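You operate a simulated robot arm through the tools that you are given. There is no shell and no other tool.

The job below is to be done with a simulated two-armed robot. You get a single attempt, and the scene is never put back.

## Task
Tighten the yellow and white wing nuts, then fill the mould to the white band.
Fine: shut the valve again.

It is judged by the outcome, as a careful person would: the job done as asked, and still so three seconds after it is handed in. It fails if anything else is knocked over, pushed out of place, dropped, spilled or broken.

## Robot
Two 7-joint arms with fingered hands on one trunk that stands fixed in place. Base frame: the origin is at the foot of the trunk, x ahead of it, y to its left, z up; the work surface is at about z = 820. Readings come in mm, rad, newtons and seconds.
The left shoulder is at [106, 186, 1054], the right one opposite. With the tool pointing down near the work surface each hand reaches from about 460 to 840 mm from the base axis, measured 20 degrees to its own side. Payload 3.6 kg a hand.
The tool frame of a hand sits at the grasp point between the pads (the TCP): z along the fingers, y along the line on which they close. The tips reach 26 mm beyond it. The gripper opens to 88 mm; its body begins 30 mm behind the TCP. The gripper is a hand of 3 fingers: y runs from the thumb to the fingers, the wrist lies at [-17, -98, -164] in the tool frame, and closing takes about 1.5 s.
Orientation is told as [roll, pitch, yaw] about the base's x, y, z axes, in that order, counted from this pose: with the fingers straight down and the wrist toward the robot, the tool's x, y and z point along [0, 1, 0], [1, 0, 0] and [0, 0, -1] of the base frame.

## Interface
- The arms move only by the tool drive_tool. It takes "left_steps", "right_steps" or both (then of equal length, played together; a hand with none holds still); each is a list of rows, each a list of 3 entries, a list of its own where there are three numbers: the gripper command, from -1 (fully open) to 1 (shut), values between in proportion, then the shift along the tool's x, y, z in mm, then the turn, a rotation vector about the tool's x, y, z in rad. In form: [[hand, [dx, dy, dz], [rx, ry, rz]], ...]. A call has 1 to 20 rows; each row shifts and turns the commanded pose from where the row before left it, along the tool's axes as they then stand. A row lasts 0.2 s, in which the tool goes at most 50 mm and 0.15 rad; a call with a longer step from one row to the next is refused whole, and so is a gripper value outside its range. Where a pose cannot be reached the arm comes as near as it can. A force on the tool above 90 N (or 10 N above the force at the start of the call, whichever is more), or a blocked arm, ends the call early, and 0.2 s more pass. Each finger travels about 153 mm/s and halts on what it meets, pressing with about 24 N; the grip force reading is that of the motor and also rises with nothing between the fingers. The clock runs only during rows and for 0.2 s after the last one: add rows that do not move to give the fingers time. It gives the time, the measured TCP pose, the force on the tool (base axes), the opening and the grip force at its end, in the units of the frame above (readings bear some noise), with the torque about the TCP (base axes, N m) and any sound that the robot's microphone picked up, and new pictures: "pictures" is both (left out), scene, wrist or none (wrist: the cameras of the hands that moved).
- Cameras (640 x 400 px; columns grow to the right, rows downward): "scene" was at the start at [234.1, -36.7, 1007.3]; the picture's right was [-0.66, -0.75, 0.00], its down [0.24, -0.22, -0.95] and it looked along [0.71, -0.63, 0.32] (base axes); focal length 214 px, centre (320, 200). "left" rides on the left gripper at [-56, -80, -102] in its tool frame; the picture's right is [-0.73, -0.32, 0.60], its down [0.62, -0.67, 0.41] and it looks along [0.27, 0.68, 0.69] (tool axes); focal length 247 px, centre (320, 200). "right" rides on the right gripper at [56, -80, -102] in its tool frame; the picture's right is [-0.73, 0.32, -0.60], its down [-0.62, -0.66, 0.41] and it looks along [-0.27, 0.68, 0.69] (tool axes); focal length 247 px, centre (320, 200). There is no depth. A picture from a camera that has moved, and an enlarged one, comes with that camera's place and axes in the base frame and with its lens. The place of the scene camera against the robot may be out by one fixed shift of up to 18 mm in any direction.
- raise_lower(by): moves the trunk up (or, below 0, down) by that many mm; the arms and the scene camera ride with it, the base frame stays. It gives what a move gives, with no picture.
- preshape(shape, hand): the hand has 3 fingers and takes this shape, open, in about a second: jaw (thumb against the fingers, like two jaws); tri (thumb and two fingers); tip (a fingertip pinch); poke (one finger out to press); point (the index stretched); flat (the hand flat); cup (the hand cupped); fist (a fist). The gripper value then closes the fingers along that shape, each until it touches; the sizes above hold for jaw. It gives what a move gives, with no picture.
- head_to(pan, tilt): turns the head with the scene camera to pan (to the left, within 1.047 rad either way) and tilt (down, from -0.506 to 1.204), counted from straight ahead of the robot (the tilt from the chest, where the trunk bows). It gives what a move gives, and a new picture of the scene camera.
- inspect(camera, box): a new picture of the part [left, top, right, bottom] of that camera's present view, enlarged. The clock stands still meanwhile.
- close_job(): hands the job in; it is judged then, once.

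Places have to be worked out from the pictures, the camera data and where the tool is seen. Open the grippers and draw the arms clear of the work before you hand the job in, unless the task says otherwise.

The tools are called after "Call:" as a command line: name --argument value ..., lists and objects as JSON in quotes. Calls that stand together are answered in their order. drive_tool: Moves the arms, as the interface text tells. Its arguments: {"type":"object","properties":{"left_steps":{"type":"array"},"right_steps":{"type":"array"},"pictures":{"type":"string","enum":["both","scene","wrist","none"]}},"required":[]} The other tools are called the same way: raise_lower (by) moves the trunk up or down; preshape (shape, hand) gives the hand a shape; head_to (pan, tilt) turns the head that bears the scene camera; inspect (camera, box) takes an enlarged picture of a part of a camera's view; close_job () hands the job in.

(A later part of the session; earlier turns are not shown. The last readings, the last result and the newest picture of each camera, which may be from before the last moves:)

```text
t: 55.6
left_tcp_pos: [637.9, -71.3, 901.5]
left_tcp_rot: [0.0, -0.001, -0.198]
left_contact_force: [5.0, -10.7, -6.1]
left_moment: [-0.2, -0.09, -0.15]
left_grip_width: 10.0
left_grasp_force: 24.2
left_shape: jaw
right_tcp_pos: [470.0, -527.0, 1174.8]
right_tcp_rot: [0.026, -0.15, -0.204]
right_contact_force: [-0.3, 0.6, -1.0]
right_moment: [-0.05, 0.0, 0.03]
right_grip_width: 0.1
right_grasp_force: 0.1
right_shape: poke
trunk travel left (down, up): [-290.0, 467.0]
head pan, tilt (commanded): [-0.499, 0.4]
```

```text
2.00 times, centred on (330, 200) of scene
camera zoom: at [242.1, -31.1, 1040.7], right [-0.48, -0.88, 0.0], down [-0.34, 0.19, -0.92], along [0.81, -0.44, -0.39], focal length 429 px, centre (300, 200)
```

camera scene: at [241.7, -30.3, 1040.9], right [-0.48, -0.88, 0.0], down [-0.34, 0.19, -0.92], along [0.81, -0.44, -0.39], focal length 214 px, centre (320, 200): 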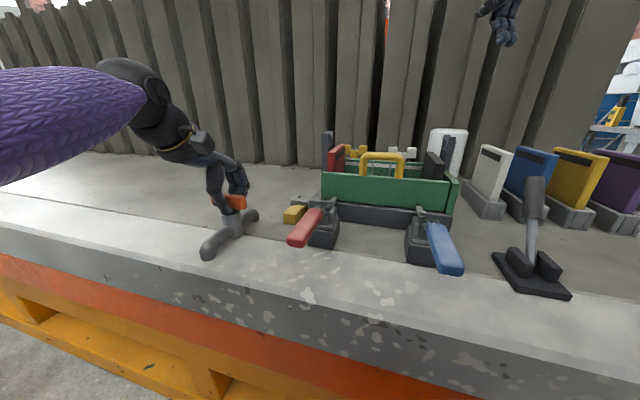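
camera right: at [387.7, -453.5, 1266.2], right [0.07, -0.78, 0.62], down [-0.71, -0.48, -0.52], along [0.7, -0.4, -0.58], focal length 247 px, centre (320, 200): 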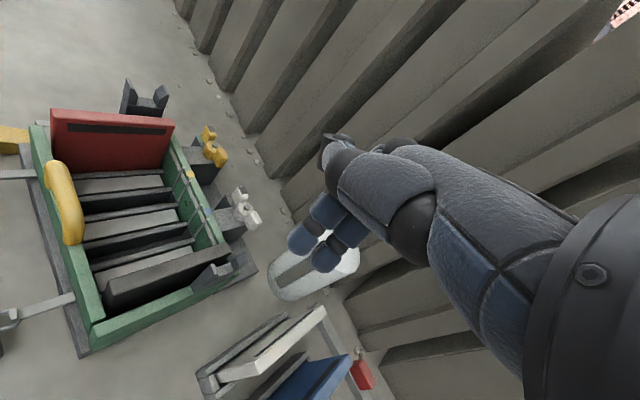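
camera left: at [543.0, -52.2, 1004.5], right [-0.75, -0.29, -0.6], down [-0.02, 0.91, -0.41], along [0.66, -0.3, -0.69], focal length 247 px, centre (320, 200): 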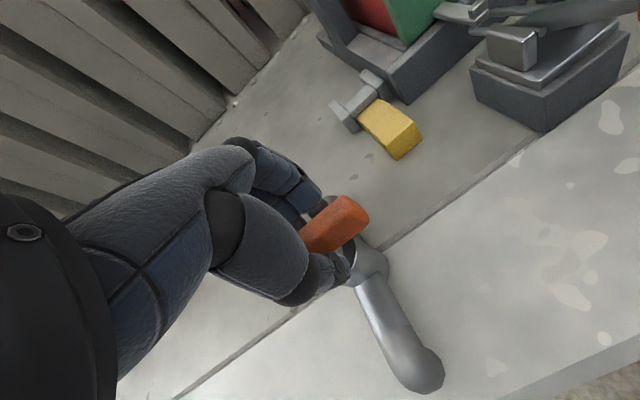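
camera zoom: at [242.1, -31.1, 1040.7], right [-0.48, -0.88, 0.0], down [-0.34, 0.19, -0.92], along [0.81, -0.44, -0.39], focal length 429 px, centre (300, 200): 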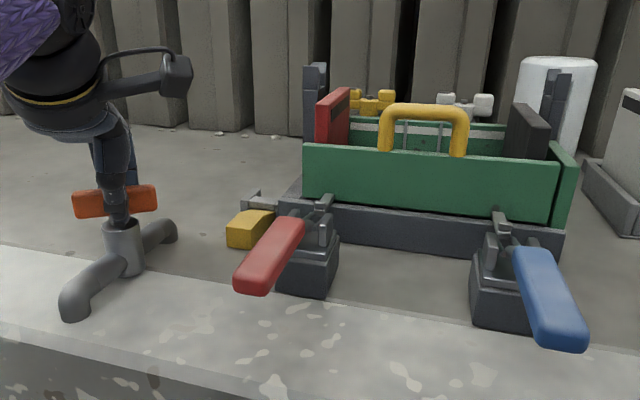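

Still no flow at ~0.6 rad; a small side force builds, so I shift the hand 1.5 mm to relieve it and turn a further 0.3 rad.

Call:
drive_tool --left_steps '[[1, [-1.5, 0.5, 0], [0, 0, -0.1]], [1, [0, 0, 0], [0, 0, -0.1]], [1, [0, 0, 0], [0, 0, -0.1]]]' --pictures "none"

Call:
inspect --camera "right" --box '[30, 90, 270, 340]'

Call:
inspect --camera "scene" --box '[170, 110, 490, 290]'

```text
t: 56.5
left_tcp_pos: [639.1, -73.0, 901.6]
left_tcp_rot: [0.0, 0.0, 0.104]
left_contact_force: [3.0, -10.4, -7.7]
left_moment: [-0.22, -0.07, -0.16]
left_grip_width: 10.0
left_grasp_force: 24.1
left_shape: jaw
right_tcp_pos: [469.3, -527.5, 1174.5]
right_tcp_rot: [0.025, -0.15, -0.202]
right_contact_force: [-0.6, 0.5, 0.8]
right_moment: [0.01, 0.0, -0.01]
right_grip_width: 0.1
right_grasp_force: 0.2
right_shape: poke
trunk travel left (down, up): [-290.0, 467.0]
head pan, tilt (commanded): [-0.499, 0.4]
```

```text
1.60 times, centred on (150, 215) of right
camera zoom: at [388.4, -454.9, 1265.7], right [0.07, -0.78, 0.62], down [-0.71, -0.48, -0.52], along [0.7, -0.4, -0.58], focal length 395 px, centre (592, 176)
```

zoom: 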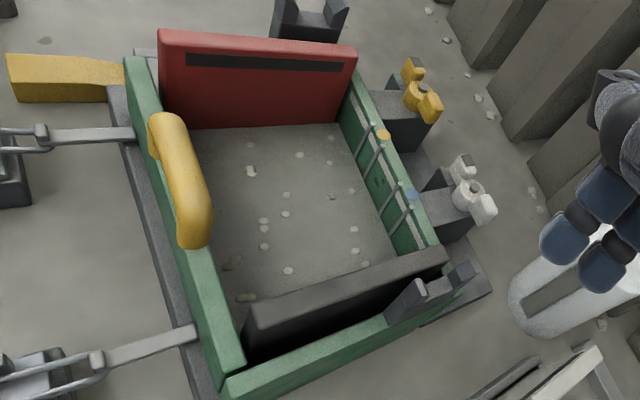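

```text
2.00 times, centred on (330, 200) of scene
camera zoom: at [242.1, -31.0, 1040.7], right [-0.48, -0.88, 0.0], down [-0.34, 0.19, -0.92], along [0.81, -0.44, -0.39], focal length 429 px, centre (300, 200)
```

zoom: 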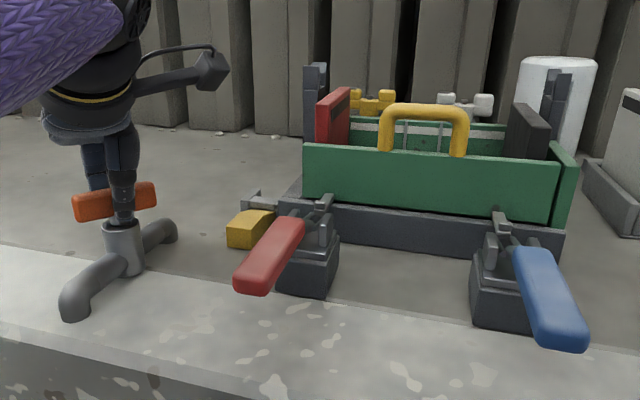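

Concrete is now flowing into the mould and already covers the ridges. I check the level against the white band before letting time run.

Call:
inspect --camera "right" --box '[150, 140, 240, 260]'

Call:
inspect --camera "scene" --box '[310, 130, 470, 210]'

```text
3.33 times, centred on (195, 200) of right
camera zoom: at [388.4, -454.9, 1265.7], right [0.07, -0.78, 0.62], down [-0.71, -0.48, -0.52], along [0.7, -0.4, -0.58], focal length 823 px, centre (737, 200)
```

zoom: 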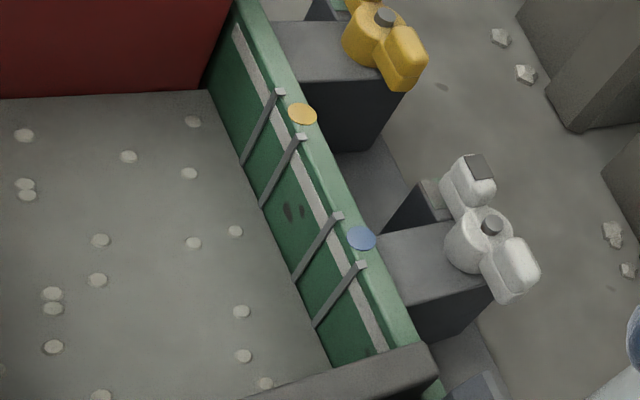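

```text
4.00 times, centred on (390, 170) of scene
camera zoom: at [242.1, -31.0, 1040.7], right [-0.48, -0.88, 0.0], down [-0.34, 0.19, -0.92], along [0.81, -0.44, -0.39], focal length 858 px, centre (40, 320)
```

zoom: 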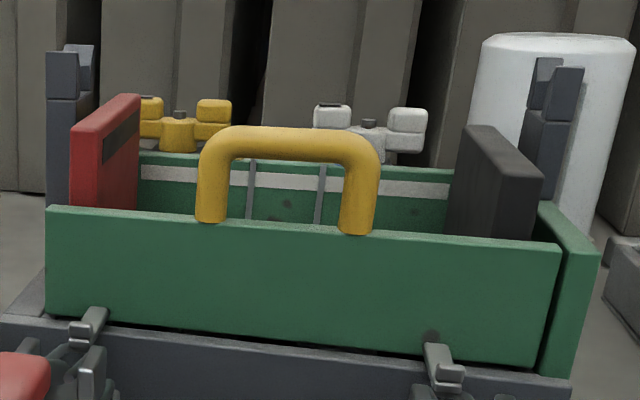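

The level is about z≈866, the band about 913–924, so roughly 50 mm more. I let it run for just one short step (0.4 s) and measure the rise.

Call:
drive_tool --left_steps '[[1, [0, 0, 0], [0, 0, 0]]]' --pictures "none"

Call:
inspect --camera "right" --box '[150, 140, 240, 260]'

Call:
inspect --camera "right" --box '[30, 90, 270, 340]'

```text
t: 56.9
left_tcp_pos: [638.7, -71.2, 902.9]
left_tcp_rot: [0.002, 0.001, 0.103]
left_contact_force: [3.1, -9.8, -8.5]
left_moment: [-0.18, -0.02, -0.04]
left_grip_width: 9.8
left_grasp_force: 23.6
left_shape: jaw
right_tcp_pos: [469.6, -527.3, 1174.0]
right_tcp_rot: [0.025, -0.151, -0.202]
right_contact_force: [-0.2, 0.2, -1.2]
right_moment: [0.0, 0.02, 0.0]
right_grip_width: 0.0
right_grasp_force: 0.1
right_shape: poke
trunk travel left (down, up): [-290.0, 467.0]
head pan, tilt (commanded): [-0.499, 0.4]
```

```text
3.33 times, centred on (195, 200) of right
camera zoom: at [388.4, -454.7, 1265.8], right [0.07, -0.78, 0.62], down [-0.71, -0.48, -0.52], along [0.7, -0.4, -0.58], focal length 823 px, centre (737, 200)
```

zoom: 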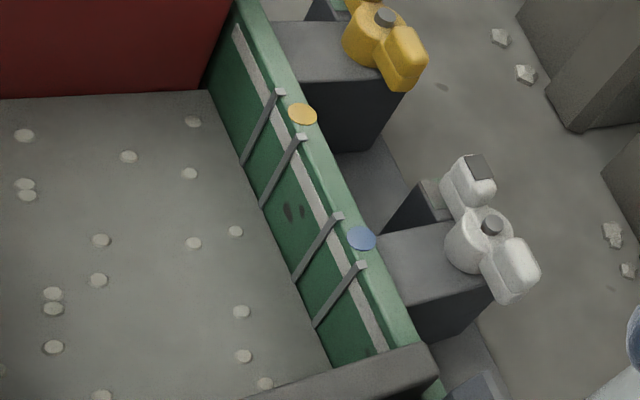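

```text
1.60 times, centred on (150, 215) of right
camera zoom: at [388.4, -454.7, 1265.8], right [0.07, -0.78, 0.62], down [-0.71, -0.48, -0.52], along [0.7, -0.4, -0.58], focal length 395 px, centre (592, 176)
```

zoom: 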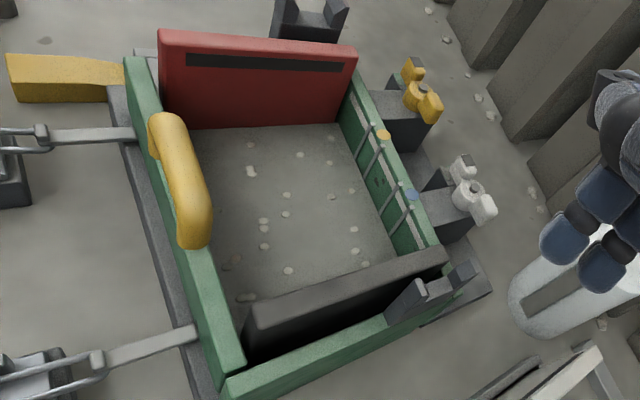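

The level barely moved in 0.4 s, so the flow is slow at this opening. I hold for about 1.2 s and measure again.

Call:
drive_tool --left_steps '[[1, [0, 0, 0], [0, 0, 0]], [1, [0, 0, 0], [0, 0, 0]], [1, [0, 0, 0], [0, 0, 0]], [1, [0, 0, 0], [0, 0, 0]], [1, [0, 0, 0], [0, 0, 0]]]' --pictures "none"

Call:
inspect --camera "right" --box '[150, 140, 240, 260]'

```text
t: 58.0
left_tcp_pos: [639.5, -72.2, 901.8]
left_tcp_rot: [0.002, 0.001, 0.102]
left_contact_force: [2.3, -10.1, -8.7]
left_moment: [-0.15, -0.03, -0.06]
left_grip_width: 9.8
left_grasp_force: 24.2
left_shape: jaw
right_tcp_pos: [469.1, -527.7, 1172.9]
right_tcp_rot: [0.024, -0.148, -0.203]
right_contact_force: [-0.5, 0.1, -0.3]
right_moment: [0.0, -0.02, 0.01]
right_grip_width: 0.0
right_grasp_force: 0.2
right_shape: poke
trunk travel left (down, up): [-290.0, 467.0]
head pan, tilt (commanded): [-0.499, 0.4]
```

```text
3.33 times, centred on (195, 200) of right
camera zoom: at [388.5, -454.7, 1265.8], right [0.07, -0.78, 0.62], down [-0.71, -0.48, -0.52], along [0.7, -0.4, -0.58], focal length 823 px, centre (737, 200)
```

zoom: 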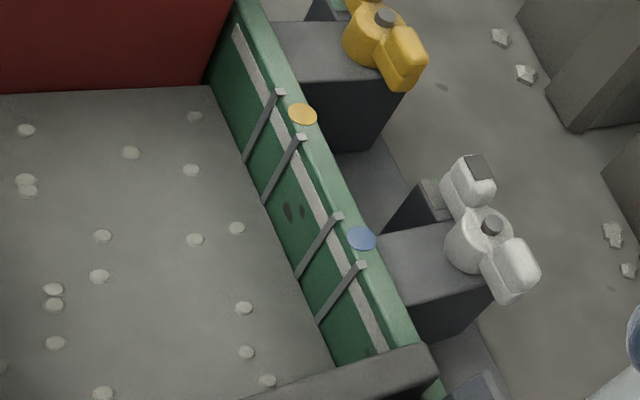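

It rises about 3 mm/s — nicely slow. I hold for 4 s and measure again.

Call:
drive_tool --left_steps '[[1, [0, 0, 0], [0, 0, 0]], [1, [0, 0, 0], [0, 0, 0]], [1, [0, 0, 0], [0, 0, 0]], [1, [0, 0, 0], [0, 0, 0]], [1, [0, 0, 0], [0, 0, 0]], [1, [0, 0, 0], [0, 0, 0]], [1, [0, 0, 0], [0, 0, 0]], [1, [0, 0, 0], [0, 0, 0]], [1, [0, 0, 0], [0, 0, 0]], [1, [0, 0, 0], [0, 0, 0]], [1, [0, 0, 0], [0, 0, 0]], [1, [0, 0, 0], [0, 0, 0]], [1, [0, 0, 0], [0, 0, 0]], [1, [0, 0, 0], [0, 0, 0]], [1, [0, 0, 0], [0, 0, 0]], [1, [0, 0, 0], [0, 0, 0]], [1, [0, 0, 0], [0, 0, 0]], [1, [0, 0, 0], [0, 0, 0]], [1, [0, 0, 0], [0, 0, 0]], [1, [0, 0, 0], [0, 0, 0]]]' --pictures "none"

Call:
inspect --camera "right" --box '[150, 140, 240, 260]'

Call:
inspect --camera "right" --box '[0, 60, 320, 400]'

```text
t: 62.2
left_tcp_pos: [641.0, -72.0, 903.0]
left_tcp_rot: [0.001, -0.002, 0.103]
left_contact_force: [2.8, -8.8, -9.2]
left_moment: [-0.12, 0.02, -0.01]
left_grip_width: 9.5
left_grasp_force: 24.1
left_shape: jaw
right_tcp_pos: [468.8, -525.8, 1174.8]
right_tcp_rot: [0.024, -0.15, -0.201]
right_contact_force: [0.8, -0.7, 0.8]
right_moment: [-0.01, 0.01, -0.03]
right_grip_width: 0.0
right_grasp_force: 0.0
right_shape: poke
trunk travel left (down, up): [-290.0, 467.0]
head pan, tilt (commanded): [-0.499, 0.4]
```

```text
3.33 times, centred on (195, 200) of right
camera zoom: at [388.5, -454.7, 1265.8], right [0.07, -0.78, 0.62], down [-0.71, -0.48, -0.52], along [0.7, -0.4, -0.58], focal length 823 px, centre (737, 200)
```

zoom: 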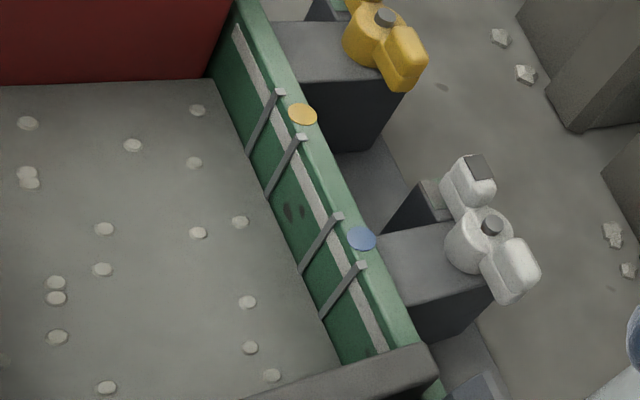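

```text
1.18 times, centred on (160, 230) of right
camera zoom: at [388.5, -454.7, 1265.8], right [0.07, -0.78, 0.62], down [-0.71, -0.48, -0.52], along [0.7, -0.4, -0.58], focal length 291 px, centre (508, 165)
```

zoom: 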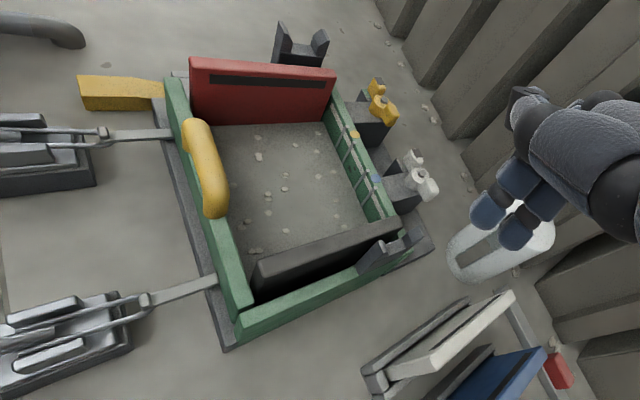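

Level ≈ 877 and rising ~1.9 mm/s with no leak visible. I open the valve another 0.12 rad to speed it up a bit and run about 2.6 s.

Call:
drive_tool --left_steps '[[1, [0, 0, 0], [0, 0, -0.06]], [1, [0, 0, 0], [0, 0, -0.06]], [1, [0, 0, 0], [0, 0, 0]], [1, [0, 0, 0], [0, 0, 0]], [1, [0, 0, 0], [0, 0, 0]], [1, [0, 0, 0], [0, 0, 0]], [1, [0, 0, 0], [0, 0, 0]], [1, [0, 0, 0], [0, 0, 0]], [1, [0, 0, 0], [0, 0, 0]], [1, [0, 0, 0], [0, 0, 0]], [1, [0, 0, 0], [0, 0, 0]], [1, [0, 0, 0], [0, 0, 0]]]' --pictures "none"

Call:
inspect --camera "right" --box '[150, 140, 240, 260]'

```text
t: 64.8
left_tcp_pos: [640.7, -73.7, 902.2]
left_tcp_rot: [0.0, 0.0, 0.222]
left_contact_force: [5.9, -9.5, -8.3]
left_moment: [-0.13, -0.13, -0.07]
left_grip_width: 9.7
left_grasp_force: 23.9
left_shape: jaw
right_tcp_pos: [470.1, -526.1, 1174.6]
right_tcp_rot: [0.024, -0.151, -0.202]
right_contact_force: [0.2, -0.7, 0.0]
right_moment: [0.02, 0.02, -0.02]
right_grip_width: 0.0
right_grasp_force: 0.0
right_shape: poke
trunk travel left (down, up): [-290.0, 467.0]
head pan, tilt (commanded): [-0.499, 0.4]
```

```text
3.33 times, centred on (195, 200) of right
camera zoom: at [388.9, -454.7, 1265.7], right [0.07, -0.78, 0.62], down [-0.71, -0.48, -0.52], along [0.7, -0.4, -0.58], focal length 823 px, centre (737, 200)
```

zoom: 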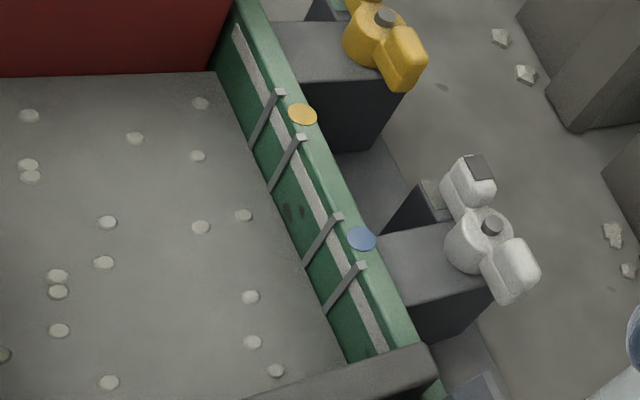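

Level ≈ 883 at ~2.4 mm/s. I continue for 4 s.

Call:
drive_tool --left_steps '[[1, [0, 0, 0], [0, 0, 0]], [1, [0, 0, 0], [0, 0, 0]], [1, [0, 0, 0], [0, 0, 0]], [1, [0, 0, 0], [0, 0, 0]], [1, [0, 0, 0], [0, 0, 0]], [1, [0, 0, 0], [0, 0, 0]], [1, [0, 0, 0], [0, 0, 0]], [1, [0, 0, 0], [0, 0, 0]], [1, [0, 0, 0], [0, 0, 0]], [1, [0, 0, 0], [0, 0, 0]], [1, [0, 0, 0], [0, 0, 0]], [1, [0, 0, 0], [0, 0, 0]], [1, [0, 0, 0], [0, 0, 0]], [1, [0, 0, 0], [0, 0, 0]], [1, [0, 0, 0], [0, 0, 0]], [1, [0, 0, 0], [0, 0, 0]], [1, [0, 0, 0], [0, 0, 0]], [1, [0, 0, 0], [0, 0, 0]], [1, [0, 0, 0], [0, 0, 0]], [1, [0, 0, 0], [0, 0, 0]]]' --pictures "none"

Call:
inspect --camera "right" --box '[150, 140, 240, 260]'

Call:
inspect --camera "scene" --box '[310, 130, 470, 210]'

```text
t: 69.0
left_tcp_pos: [639.6, -72.6, 903.4]
left_tcp_rot: [0.001, 0.001, 0.221]
left_contact_force: [6.8, -9.0, -7.5]
left_moment: [-0.18, -0.07, -0.08]
left_grip_width: 9.8
left_grasp_force: 24.0
left_shape: jaw
right_tcp_pos: [469.4, -527.7, 1174.2]
right_tcp_rot: [0.024, -0.149, -0.203]
right_contact_force: [-0.2, 0.0, 0.2]
right_moment: [0.0, 0.02, -0.01]
right_grip_width: 0.1
right_grasp_force: 0.0
right_shape: poke
trunk travel left (down, up): [-290.0, 467.0]
head pan, tilt (commanded): [-0.499, 0.4]
```

```text
3.33 times, centred on (195, 200) of right
camera zoom: at [388.9, -454.7, 1265.7], right [0.07, -0.78, 0.62], down [-0.71, -0.48, -0.52], along [0.7, -0.4, -0.58], focal length 823 px, centre (737, 200)
```

zoom: 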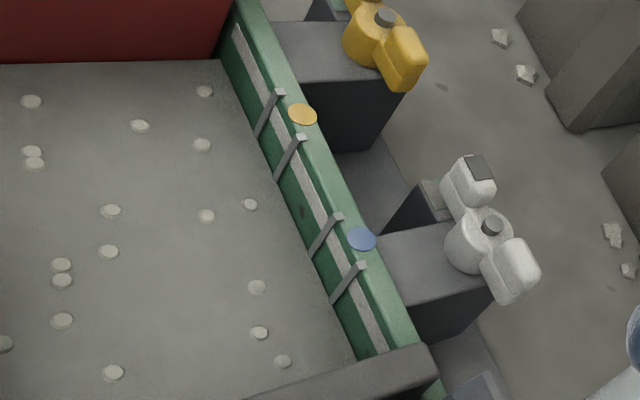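

```text
4.00 times, centred on (390, 170) of scene
camera zoom: at [242.5, -30.8, 1040.6], right [-0.48, -0.88, 0.0], down [-0.34, 0.19, -0.92], along [0.81, -0.44, -0.39], focal length 858 px, centre (40, 320)
```

zoom: 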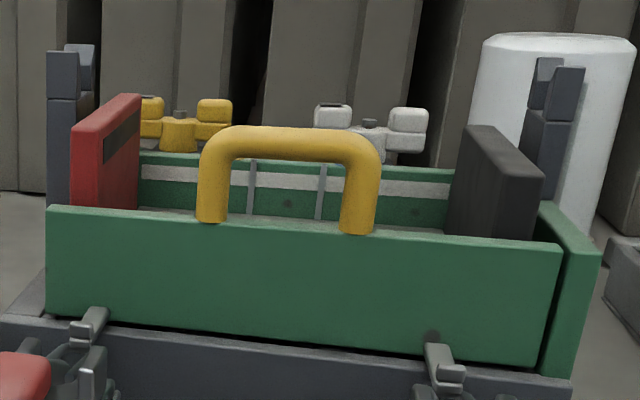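

Level ≈ 894, about 20 mm below the band's lower edge. I run another 4 s, then fine-step.

Call:
drive_tool --left_steps '[[1, [0, 0, 0], [0, 0, 0]], [1, [0, 0, 0], [0, 0, 0]], [1, [0, 0, 0], [0, 0, 0]], [1, [0, 0, 0], [0, 0, 0]], [1, [0, 0, 0], [0, 0, 0]], [1, [0, 0, 0], [0, 0, 0]], [1, [0, 0, 0], [0, 0, 0]], [1, [0, 0, 0], [0, 0, 0]], [1, [0, 0, 0], [0, 0, 0]], [1, [0, 0, 0], [0, 0, 0]], [1, [0, 0, 0], [0, 0, 0]], [1, [0, 0, 0], [0, 0, 0]], [1, [0, 0, 0], [0, 0, 0]], [1, [0, 0, 0], [0, 0, 0]], [1, [0, 0, 0], [0, 0, 0]], [1, [0, 0, 0], [0, 0, 0]], [1, [0, 0, 0], [0, 0, 0]], [1, [0, 0, 0], [0, 0, 0]], [1, [0, 0, 0], [0, 0, 0]]]' --pictures "none"

Call:
inspect --camera "right" --box '[165, 140, 225, 200]'

Call:
inspect --camera "scene" --box '[330, 150, 430, 200]'

```text
t: 73.0
left_tcp_pos: [639.4, -72.9, 903.3]
left_tcp_rot: [0.0, 0.0, 0.221]
left_contact_force: [7.3, -8.8, -8.0]
left_moment: [-0.17, -0.1, -0.02]
left_grip_width: 9.9
left_grasp_force: 24.1
left_shape: jaw
right_tcp_pos: [469.4, -526.6, 1173.6]
right_tcp_rot: [0.023, -0.149, -0.201]
right_contact_force: [-0.7, 0.0, -0.6]
right_moment: [-0.02, 0.03, 0.02]
right_grip_width: 0.0
right_grasp_force: 0.2
right_shape: poke
trunk travel left (down, up): [-290.0, 467.0]
head pan, tilt (commanded): [-0.499, 0.4]
```

```text
6.67 times, centred on (195, 170) of right
camera zoom: at [388.9, -454.7, 1265.7], right [0.07, -0.78, 0.62], down [-0.71, -0.48, -0.52], along [0.7, -0.4, -0.58], focal length 1646 px, centre (1153, 400)
```

zoom: 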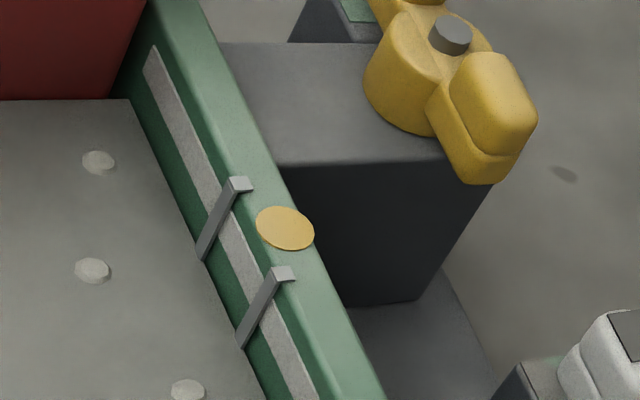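

```text
6.40 times, centred on (380, 175) of scene
camera zoom: at [242.5, -30.8, 1040.6], right [-0.48, -0.88, 0.0], down [-0.34, 0.19, -0.92], along [0.81, -0.44, -0.39], focal length 1373 px, centre (-64, 360)
```

zoom: 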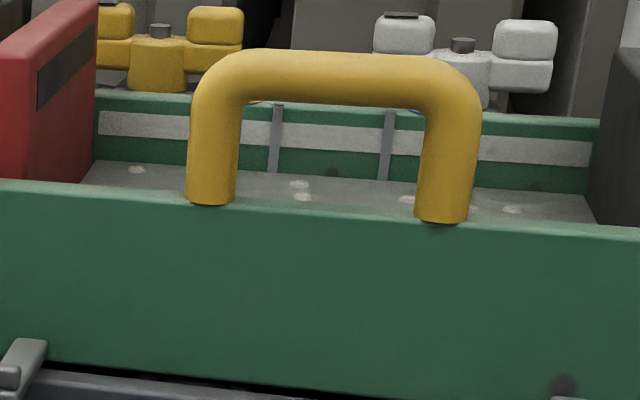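

The level is one band-width (~11 mm) below the band's lower edge. I run another ~4 s to come just to the edge.

Call:
drive_tool --left_steps '[[1, [0, 0, 0], [0, 0, 0]], [1, [0, 0, 0], [0, 0, 0]], [1, [0, 0, 0], [0, 0, 0]], [1, [0, 0, 0], [0, 0, 0]], [1, [0, 0, 0], [0, 0, 0]], [1, [0, 0, 0], [0, 0, 0]], [1, [0, 0, 0], [0, 0, 0]], [1, [0, 0, 0], [0, 0, 0]], [1, [0, 0, 0], [0, 0, 0]], [1, [0, 0, 0], [0, 0, 0]], [1, [0, 0, 0], [0, 0, 0]], [1, [0, 0, 0], [0, 0, 0]], [1, [0, 0, 0], [0, 0, 0]], [1, [0, 0, 0], [0, 0, 0]], [1, [0, 0, 0], [0, 0, 0]], [1, [0, 0, 0], [0, 0, 0]], [1, [0, 0, 0], [0, 0, 0]], [1, [0, 0, 0], [0, 0, 0]]]' --pictures "none"

Call:
inspect --camera "scene" --box '[330, 150, 430, 200]'

Call:
inspect --camera "right" --box '[165, 140, 225, 200]'

```text
t: 76.8
left_tcp_pos: [640.2, -73.0, 902.1]
left_tcp_rot: [0.0, 0.001, 0.222]
left_contact_force: [7.0, -8.9, -7.0]
left_moment: [-0.18, -0.14, -0.08]
left_grip_width: 10.1
left_grasp_force: 23.9
left_shape: jaw
right_tcp_pos: [469.5, -526.2, 1174.9]
right_tcp_rot: [0.022, -0.151, -0.203]
right_contact_force: [0.3, 0.5, 0.7]
right_moment: [-0.01, 0.0, 0.0]
right_grip_width: 0.0
right_grasp_force: 0.0
right_shape: poke
trunk travel left (down, up): [-290.0, 467.0]
head pan, tilt (commanded): [-0.499, 0.4]
```

```text
6.40 times, centred on (380, 175) of scene
camera zoom: at [242.5, -30.8, 1040.6], right [-0.48, -0.88, 0.0], down [-0.34, 0.19, -0.92], along [0.81, -0.44, -0.39], focal length 1373 px, centre (-64, 360)
```

zoom: 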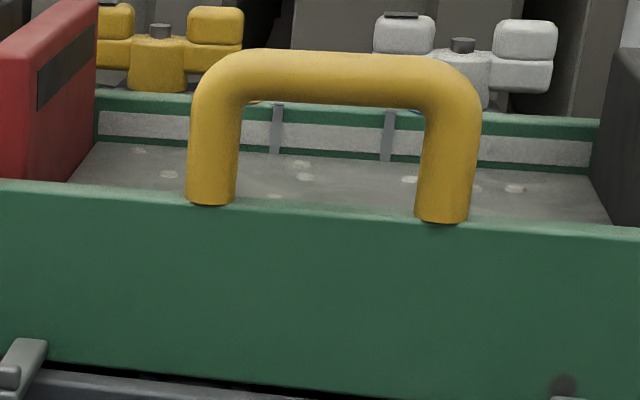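

```text
6.67 times, centred on (195, 170) of right
camera zoom: at [388.9, -454.7, 1265.7], right [0.07, -0.78, 0.62], down [-0.71, -0.48, -0.52], along [0.7, -0.4, -0.58], focal length 1646 px, centre (1153, 400)
```

zoom: 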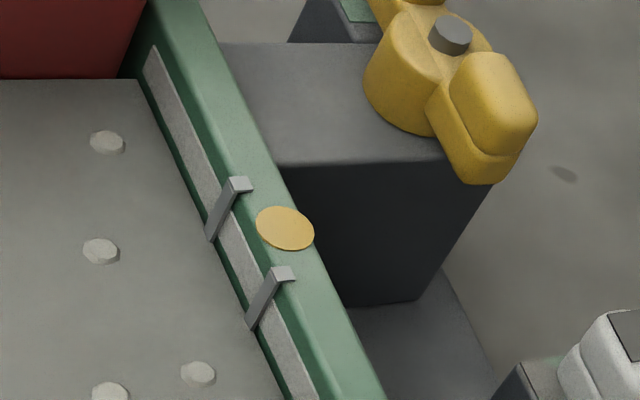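

Only ~3 mm below the band's lower edge now, rising ~2.2 mm/s. I hold 2.8 s more to come about a third into the band.

Call:
drive_tool --left_steps '[[1, [0, 0, 0], [0, 0, 0]], [1, [0, 0, 0], [0, 0, 0]], [1, [0, 0, 0], [0, 0, 0]], [1, [0, 0, 0], [0, 0, 0]], [1, [0, 0, 0], [0, 0, 0]], [1, [0, 0, 0], [0, 0, 0]], [1, [0, 0, 0], [0, 0, 0]], [1, [0, 0, 0], [0, 0, 0]], [1, [0, 0, 0], [0, 0, 0]], [1, [0, 0, 0], [0, 0, 0]], [1, [0, 0, 0], [0, 0, 0]], [1, [0, 0, 0], [0, 0, 0]], [1, [0, 0, 0], [0, 0, 0]]]' --pictures "none"

Call:
inspect --camera "scene" --box '[330, 150, 430, 200]'

Call:
inspect --camera "right" --box '[165, 140, 225, 200]'

```text
t: 79.7
left_tcp_pos: [640.1, -72.8, 902.8]
left_tcp_rot: [-0.001, 0.0, 0.221]
left_contact_force: [7.4, -8.9, -7.0]
left_moment: [-0.15, -0.11, -0.05]
left_grip_width: 10.1
left_grasp_force: 24.1
left_shape: jaw
right_tcp_pos: [470.0, -527.4, 1175.2]
right_tcp_rot: [0.022, -0.15, -0.203]
right_contact_force: [-0.8, -0.7, 0.3]
right_moment: [0.0, -0.01, 0.01]
right_grip_width: 0.0
right_grasp_force: 0.1
right_shape: poke
trunk travel left (down, up): [-290.0, 467.0]
head pan, tilt (commanded): [-0.499, 0.4]
```

```text
6.40 times, centred on (380, 175) of scene
camera zoom: at [242.5, -30.8, 1040.6], right [-0.48, -0.88, 0.0], down [-0.34, 0.19, -0.92], along [0.81, -0.44, -0.39], focal length 1373 px, centre (-64, 360)
```

zoom: 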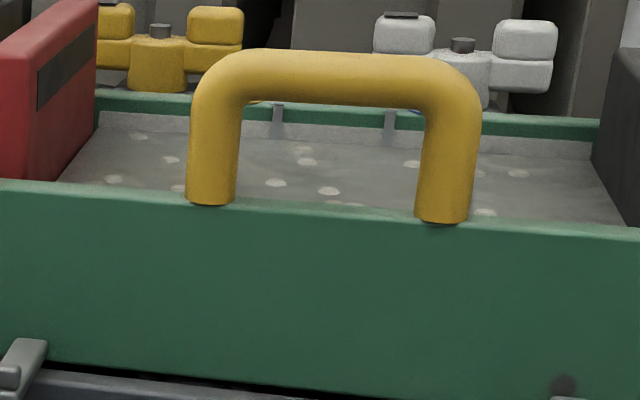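

```text
6.67 times, centred on (195, 170) of right
camera zoom: at [388.9, -454.7, 1265.7], right [0.07, -0.78, 0.62], down [-0.71, -0.48, -0.52], along [0.7, -0.4, -0.58], focal length 1646 px, centre (1153, 400)
```

zoom: 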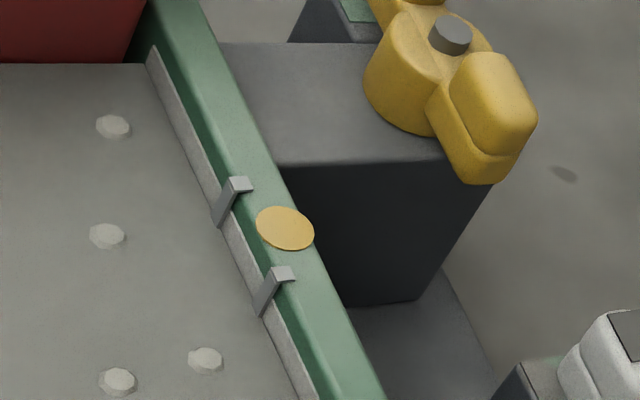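

The level is now about a quarter into the white band. After two short holding steps I turn the handle clockwise all the way back to its closed position.

Call:
drive_tool --left_steps '[[1, [0, 0, 0], [0, 0, 0]], [1, [0, 0, 0], [0, 0, 0.145]], [1, [0, 0, 0], [0, 0, 0.146]], [1, [0, 0, 0], [0, 0, 0.146]], [1, [0, 0, 0], [0, 0, 0.146]], [1, [0, 0, 0], [0, 0, 0.146]], [1, [0, 0, 0], [0, 0, 0.146]], [1, [0, 0, 0], [0, 0, 0.146]], [1, [0, 0, 0], [0, 0, 0]]]' --pictures "both"

Call:
inspect --camera "scene" --box '[330, 150, 430, 200]'

Call:
inspect --camera "left" --box '[220, 150, 460, 350]'

```text
t: 81.7
left_tcp_pos: [639.6, -69.6, 902.7]
left_tcp_rot: [0.0, 0.0, -0.8]
left_contact_force: [1.4, 5.3, -2.8]
left_moment: [0.07, -0.04, 0.09]
left_grip_width: 9.7
left_grasp_force: 24.3
left_shape: jaw
right_tcp_pos: [469.0, -524.9, 1175.9]
right_tcp_rot: [0.022, -0.149, -0.202]
right_contact_force: [0.3, -0.3, -0.1]
right_moment: [-0.01, -0.02, -0.01]
right_grip_width: 0.0
right_grasp_force: 0.1
right_shape: poke
trunk travel left (down, up): [-290.0, 467.0]
head pan, tilt (commanded): [-0.499, 0.4]
camera scene: at [241.6, -29.3, 1040.9], right [-0.48, -0.88, 0.0], down [-0.34, 0.19, -0.92], along [0.81, -0.44, -0.39], focal length 214 px, centre (320, 200)
camera left: at [543.6, -52.0, 1004.6], right [-0.75, -0.28, -0.6], down [-0.02, 0.91, -0.41], along [0.66, -0.3, -0.69], focal length 247 px, centre (320, 200)
```

scene: 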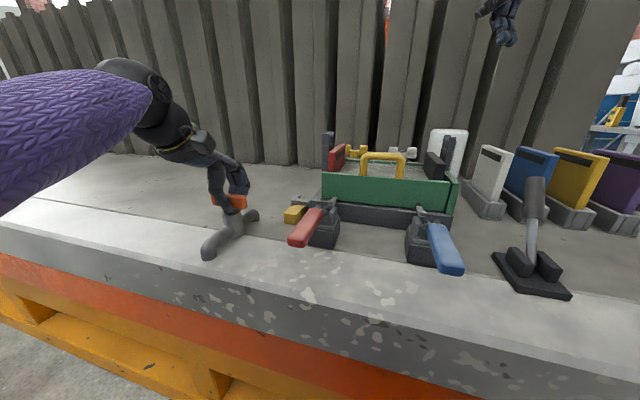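
left: 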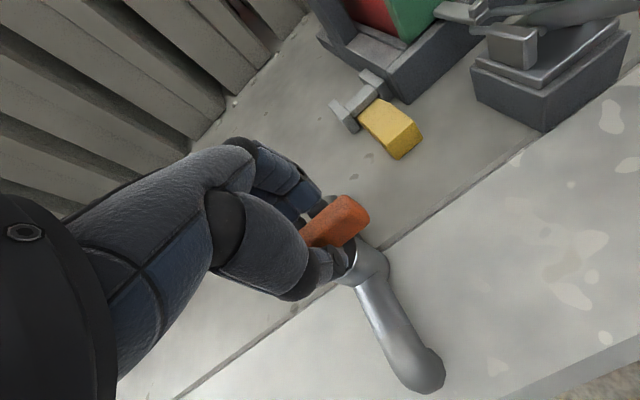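

```text
6.40 times, centred on (380, 175) of scene
camera zoom: at [241.6, -29.3, 1040.9], right [-0.48, -0.88, 0.0], down [-0.34, 0.19, -0.92], along [0.81, -0.44, -0.39], focal length 1373 px, centre (-64, 360)
```

zoom: 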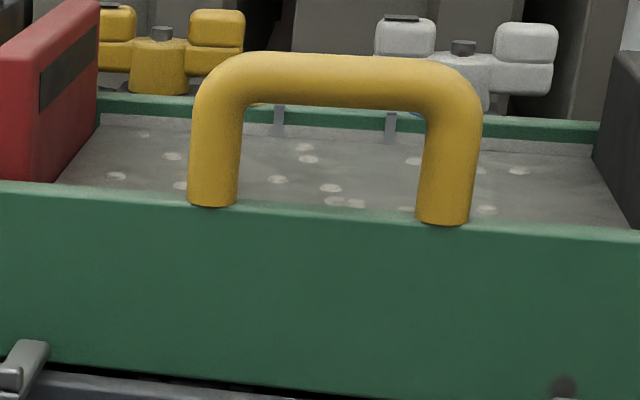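

```text
2.00 times, centred on (340, 250) of left
camera zoom: at [543.6, -52.0, 1004.6], right [-0.75, -0.28, -0.6], down [-0.02, 0.91, -0.41], along [0.66, -0.3, -0.69], focal length 494 px, centre (280, 100)
```

zoom: 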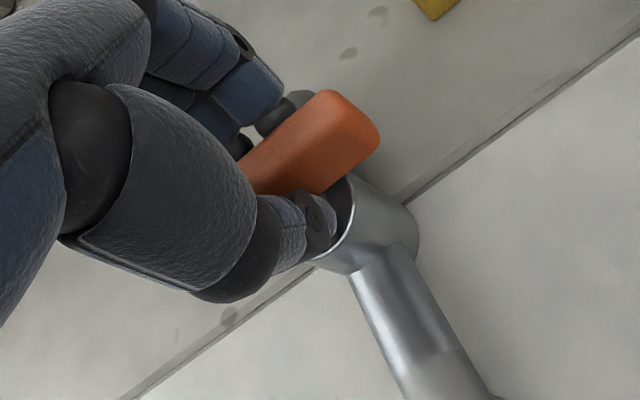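

The handle is back exactly in its original closed position and the level sits within the band. I open the left jaw gently and check that the level stays constant.

Call:
drive_tool --left_steps '[[0.7, [0, 0, 0], [0, 0, 0]], [0.4, [0, 0, 0], [0, 0, 0]], [0.1, [0, 0, 0], [0, 0, 0]], [-0.3, [0, 0, 0], [0, 0, 0]], [-0.7, [0, 0, 0], [0, 0, 0]], [-1, [0, 0, 0], [0, 0, 0]], [-1, [0, 0, 0], [0, 0, 0]], [-1, [0, 0, 0], [0, 0, 0]]]' --pictures "none"

Call:
inspect --camera "scene" --box '[330, 150, 430, 200]'

Call:
inspect --camera "left" --box '[220, 150, 460, 350]'

Call:
inspect --camera "right" --box '[165, 140, 225, 200]'

```text
t: 83.5
left_tcp_pos: [639.7, -71.7, 902.6]
left_tcp_rot: [0.0, -0.001, -0.8]
left_contact_force: [-0.2, 0.0, 1.3]
left_moment: [-0.01, 0.01, 0.01]
left_grip_width: 87.7
left_grasp_force: 0.0
left_shape: jaw
right_tcp_pos: [468.5, -525.1, 1175.0]
right_tcp_rot: [0.021, -0.15, -0.202]
right_contact_force: [0.5, -0.7, 0.3]
right_moment: [-0.01, 0.04, 0.05]
right_grip_width: 0.0
right_grasp_force: 0.0
right_shape: poke
trunk travel left (down, up): [-290.0, 467.0]
head pan, tilt (commanded): [-0.499, 0.4]
```

```text
6.40 times, centred on (380, 175) of scene
camera zoom: at [241.3, -29.8, 1041.0], right [-0.48, -0.88, 0.0], down [-0.34, 0.19, -0.92], along [0.81, -0.44, -0.39], focal length 1373 px, centre (-64, 360)
```

zoom: 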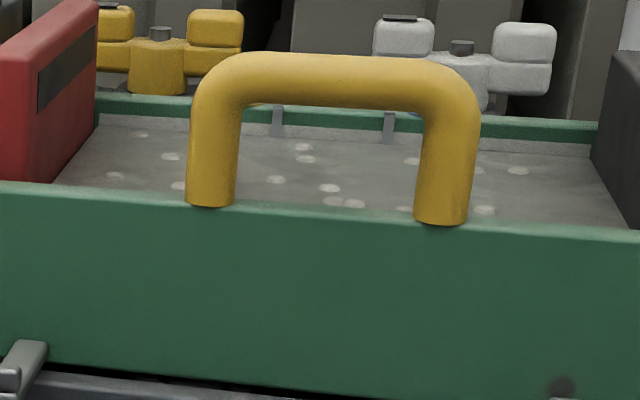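

```text
2.00 times, centred on (340, 250) of left
camera zoom: at [542.9, -53.3, 1004.9], right [-0.75, -0.28, -0.6], down [-0.02, 0.91, -0.41], along [0.66, -0.3, -0.69], focal length 494 px, centre (280, 100)
```

zoom: 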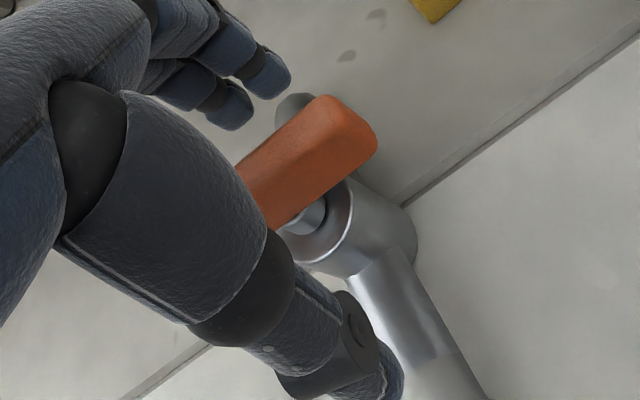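

```text
6.67 times, centred on (195, 170) of right
camera zoom: at [387.3, -453.5, 1266.7], right [0.07, -0.78, 0.62], down [-0.71, -0.48, -0.52], along [0.71, -0.4, -0.58], focal length 1646 px, centre (1153, 400)
```

zoom: 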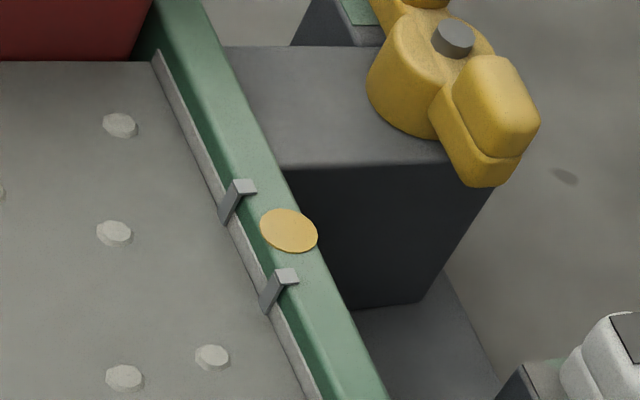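

Level sits mid-band and no longer rises; the bar looks as at the start. I raise the left hand straight off the handle, draw it back, and give the right hand its open jaw shape.

Call:
drive_tool --left_steps '[[-1, [0, 0, -20], [0, 0, 0]], [-1, [0, 0, -40], [0, 0, 0]], [-1, [0, 0, -45], [0, 0, 0]], [-1, [0, -20, -40], [0, 0, 0]], [-1, [0, -25, -40], [0, 0, 0]], [-1, [0, -25, -40], [0, 0, 0]], [-1, [0, -25, -30], [0, 0, 0]], [-1, [0, 0, 0], [0, 0, 0]]]' --pictures "both"

Call:
preshape --shape "jaw" --hand "right"

Call:
inspect --camera "scene" --box '[330, 150, 430, 200]'

Call:
inspect --camera "scene" --box '[190, 160, 290, 260]'

Call:
inspect --camera "right" --box '[0, 60, 320, 400]'

```text
t: 85.2
left_tcp_pos: [568.5, -4.7, 1157.1]
left_tcp_rot: [-0.001, 0.001, -0.8]
left_contact_force: [0.8, 0.4, 0.1]
left_moment: [0.02, -0.03, 0.0]
left_grip_width: 87.6
left_grasp_force: 0.1
left_shape: jaw
right_tcp_pos: [469.5, -525.6, 1175.0]
right_tcp_rot: [0.022, -0.151, -0.204]
right_contact_force: [0.2, -0.7, 0.0]
right_moment: [0.01, 0.03, -0.01]
right_grip_width: 0.0
right_grasp_force: 0.0
right_shape: poke
trunk travel left (down, up): [-290.0, 467.0]
head pan, tilt (commanded): [-0.499, 0.4]
camera scene: at [241.5, -30.0, 1040.9], right [-0.48, -0.88, 0.0], down [-0.34, 0.19, -0.92], along [0.81, -0.44, -0.39], focal length 214 px, centre (320, 200)
camera left: at [473.4, 13.5, 1259.1], right [-0.75, -0.28, -0.6], down [-0.02, 0.91, -0.41], along [0.66, -0.3, -0.69], focal length 247 px, centre (320, 200)
```

scene: 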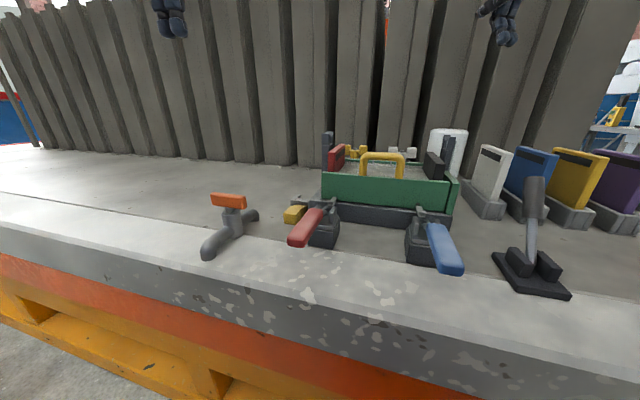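
left: 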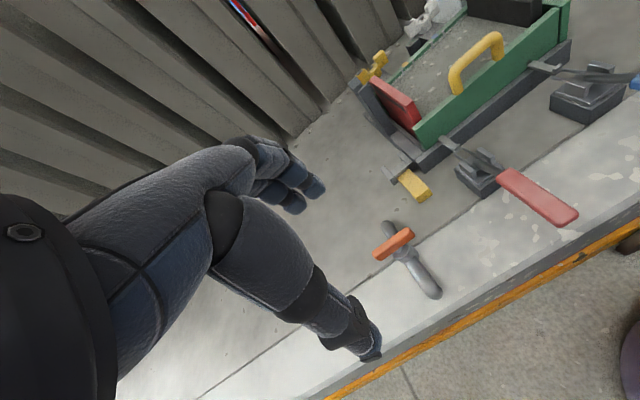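

```text
t: 86.2
left_tcp_pos: [571.0, -4.2, 1156.9]
left_tcp_rot: [0.0, -0.001, -0.797]
left_contact_force: [0.0, 0.3, 0.0]
left_moment: [-0.04, -0.01, 0.0]
left_grip_width: 87.8
left_grasp_force: 0.0
left_shape: jaw
right_tcp_pos: [468.9, -524.3, 1176.1]
right_tcp_rot: [0.022, -0.151, -0.202]
right_contact_force: [0.4, 0.1, -0.1]
right_moment: [-0.04, 0.03, -0.01]
right_grip_width: 87.8
right_grasp_force: 0.1
right_shape: jaw
trunk travel left (down, up): [-290.0, 467.0]
head pan, tilt (commanded): [-0.499, 0.4]
```

```text
6.40 times, centred on (380, 175) of scene
camera zoom: at [241.3, -29.8, 1041.0], right [-0.48, -0.88, 0.0], down [-0.34, 0.19, -0.92], along [0.81, -0.44, -0.39], focal length 1373 px, centre (-64, 360)
```

zoom: 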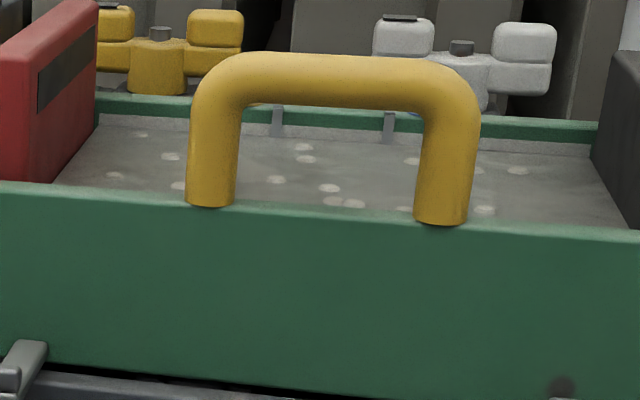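

```text
4.00 times, centred on (240, 210) of scene
camera zoom: at [241.3, -29.8, 1041.0], right [-0.48, -0.88, 0.0], down [-0.34, 0.19, -0.92], along [0.81, -0.44, -0.39], focal length 858 px, centre (640, 160)
```

zoom: 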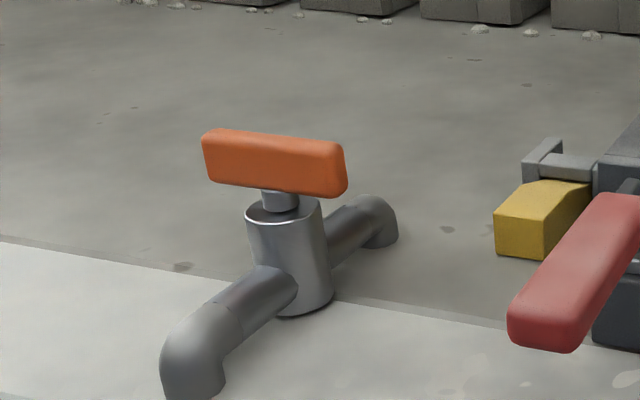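

```text
1.18 times, centred on (160, 230) of right
camera zoom: at [387.3, -453.5, 1266.7], right [0.07, -0.78, 0.62], down [-0.71, -0.48, -0.52], along [0.71, -0.4, -0.58], focal length 291 px, centre (508, 165)
```

zoom: 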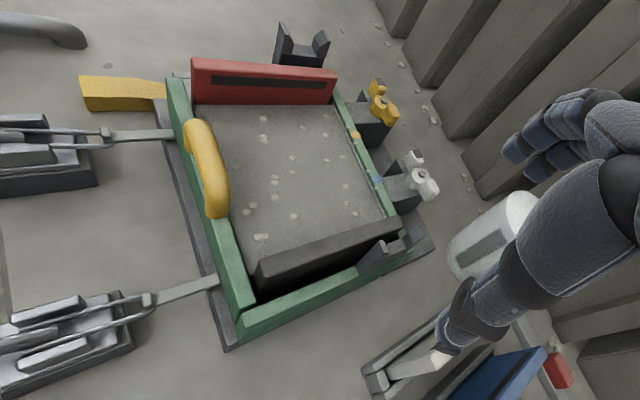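

The valve bar matches its original closed picture and nothing has spilled. I do a last close check of the level in the band and of both wing nuts.

Call:
inspect --camera "scene" --box '[340, 155, 372, 175]'

Call:
inspect --camera "right" --box '[170, 110, 250, 160]'

Call:
inspect --camera "right" --box '[200, 170, 280, 220]'

Call:
inspect --camera "left" --box '[350, 0, 480, 90]'

```text
16.00 times, centred on (356, 165) of scene
camera zoom: at [241.3, -29.8, 1041.0], right [-0.48, -0.88, 0.0], down [-0.34, 0.19, -0.92], along [0.81, -0.44, -0.39], focal length 3432 px, centre (-256, 760)
```

zoom: 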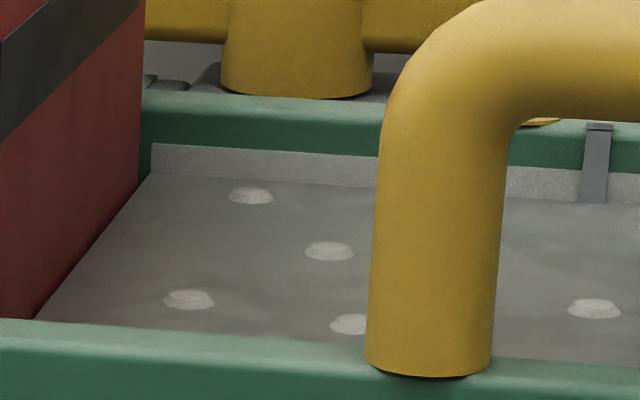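

```text
8.00 times, centred on (210, 135) of right
camera zoom: at [387.3, -453.5, 1266.7], right [0.07, -0.78, 0.62], down [-0.71, -0.48, -0.52], along [0.71, -0.4, -0.58], focal length 1976 px, centre (1200, 720)
```

zoom: 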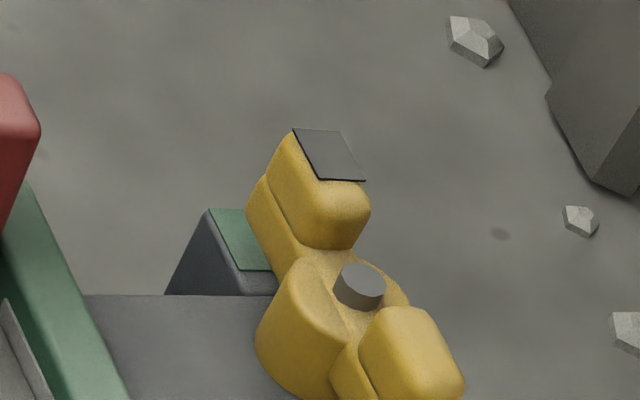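

```text
8.00 times, centred on (240, 195) of right
camera zoom: at [387.3, -453.5, 1266.7], right [0.07, -0.78, 0.62], down [-0.71, -0.48, -0.52], along [0.71, -0.4, -0.58], focal length 1976 px, centre (960, 240)
```

zoom: 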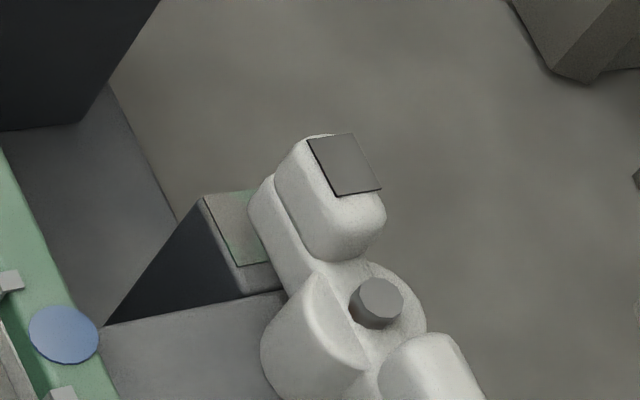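

```text
4.44 times, centred on (415, 45) of left
camera zoom: at [473.4, 13.4, 1258.8], right [-0.75, -0.28, -0.6], down [-0.02, 0.91, -0.41], along [0.66, -0.3, -0.69], focal length 1098 px, centre (-102, 889)
```

zoom: 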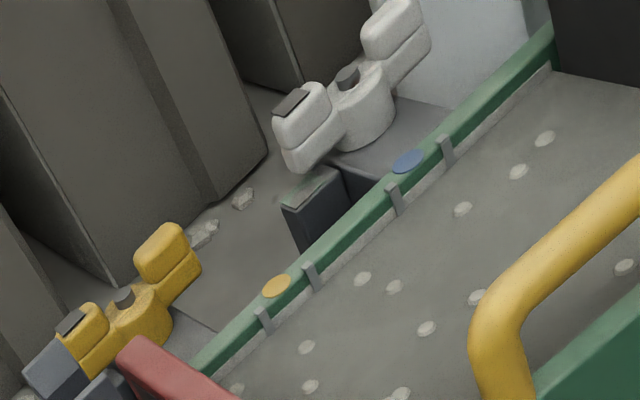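

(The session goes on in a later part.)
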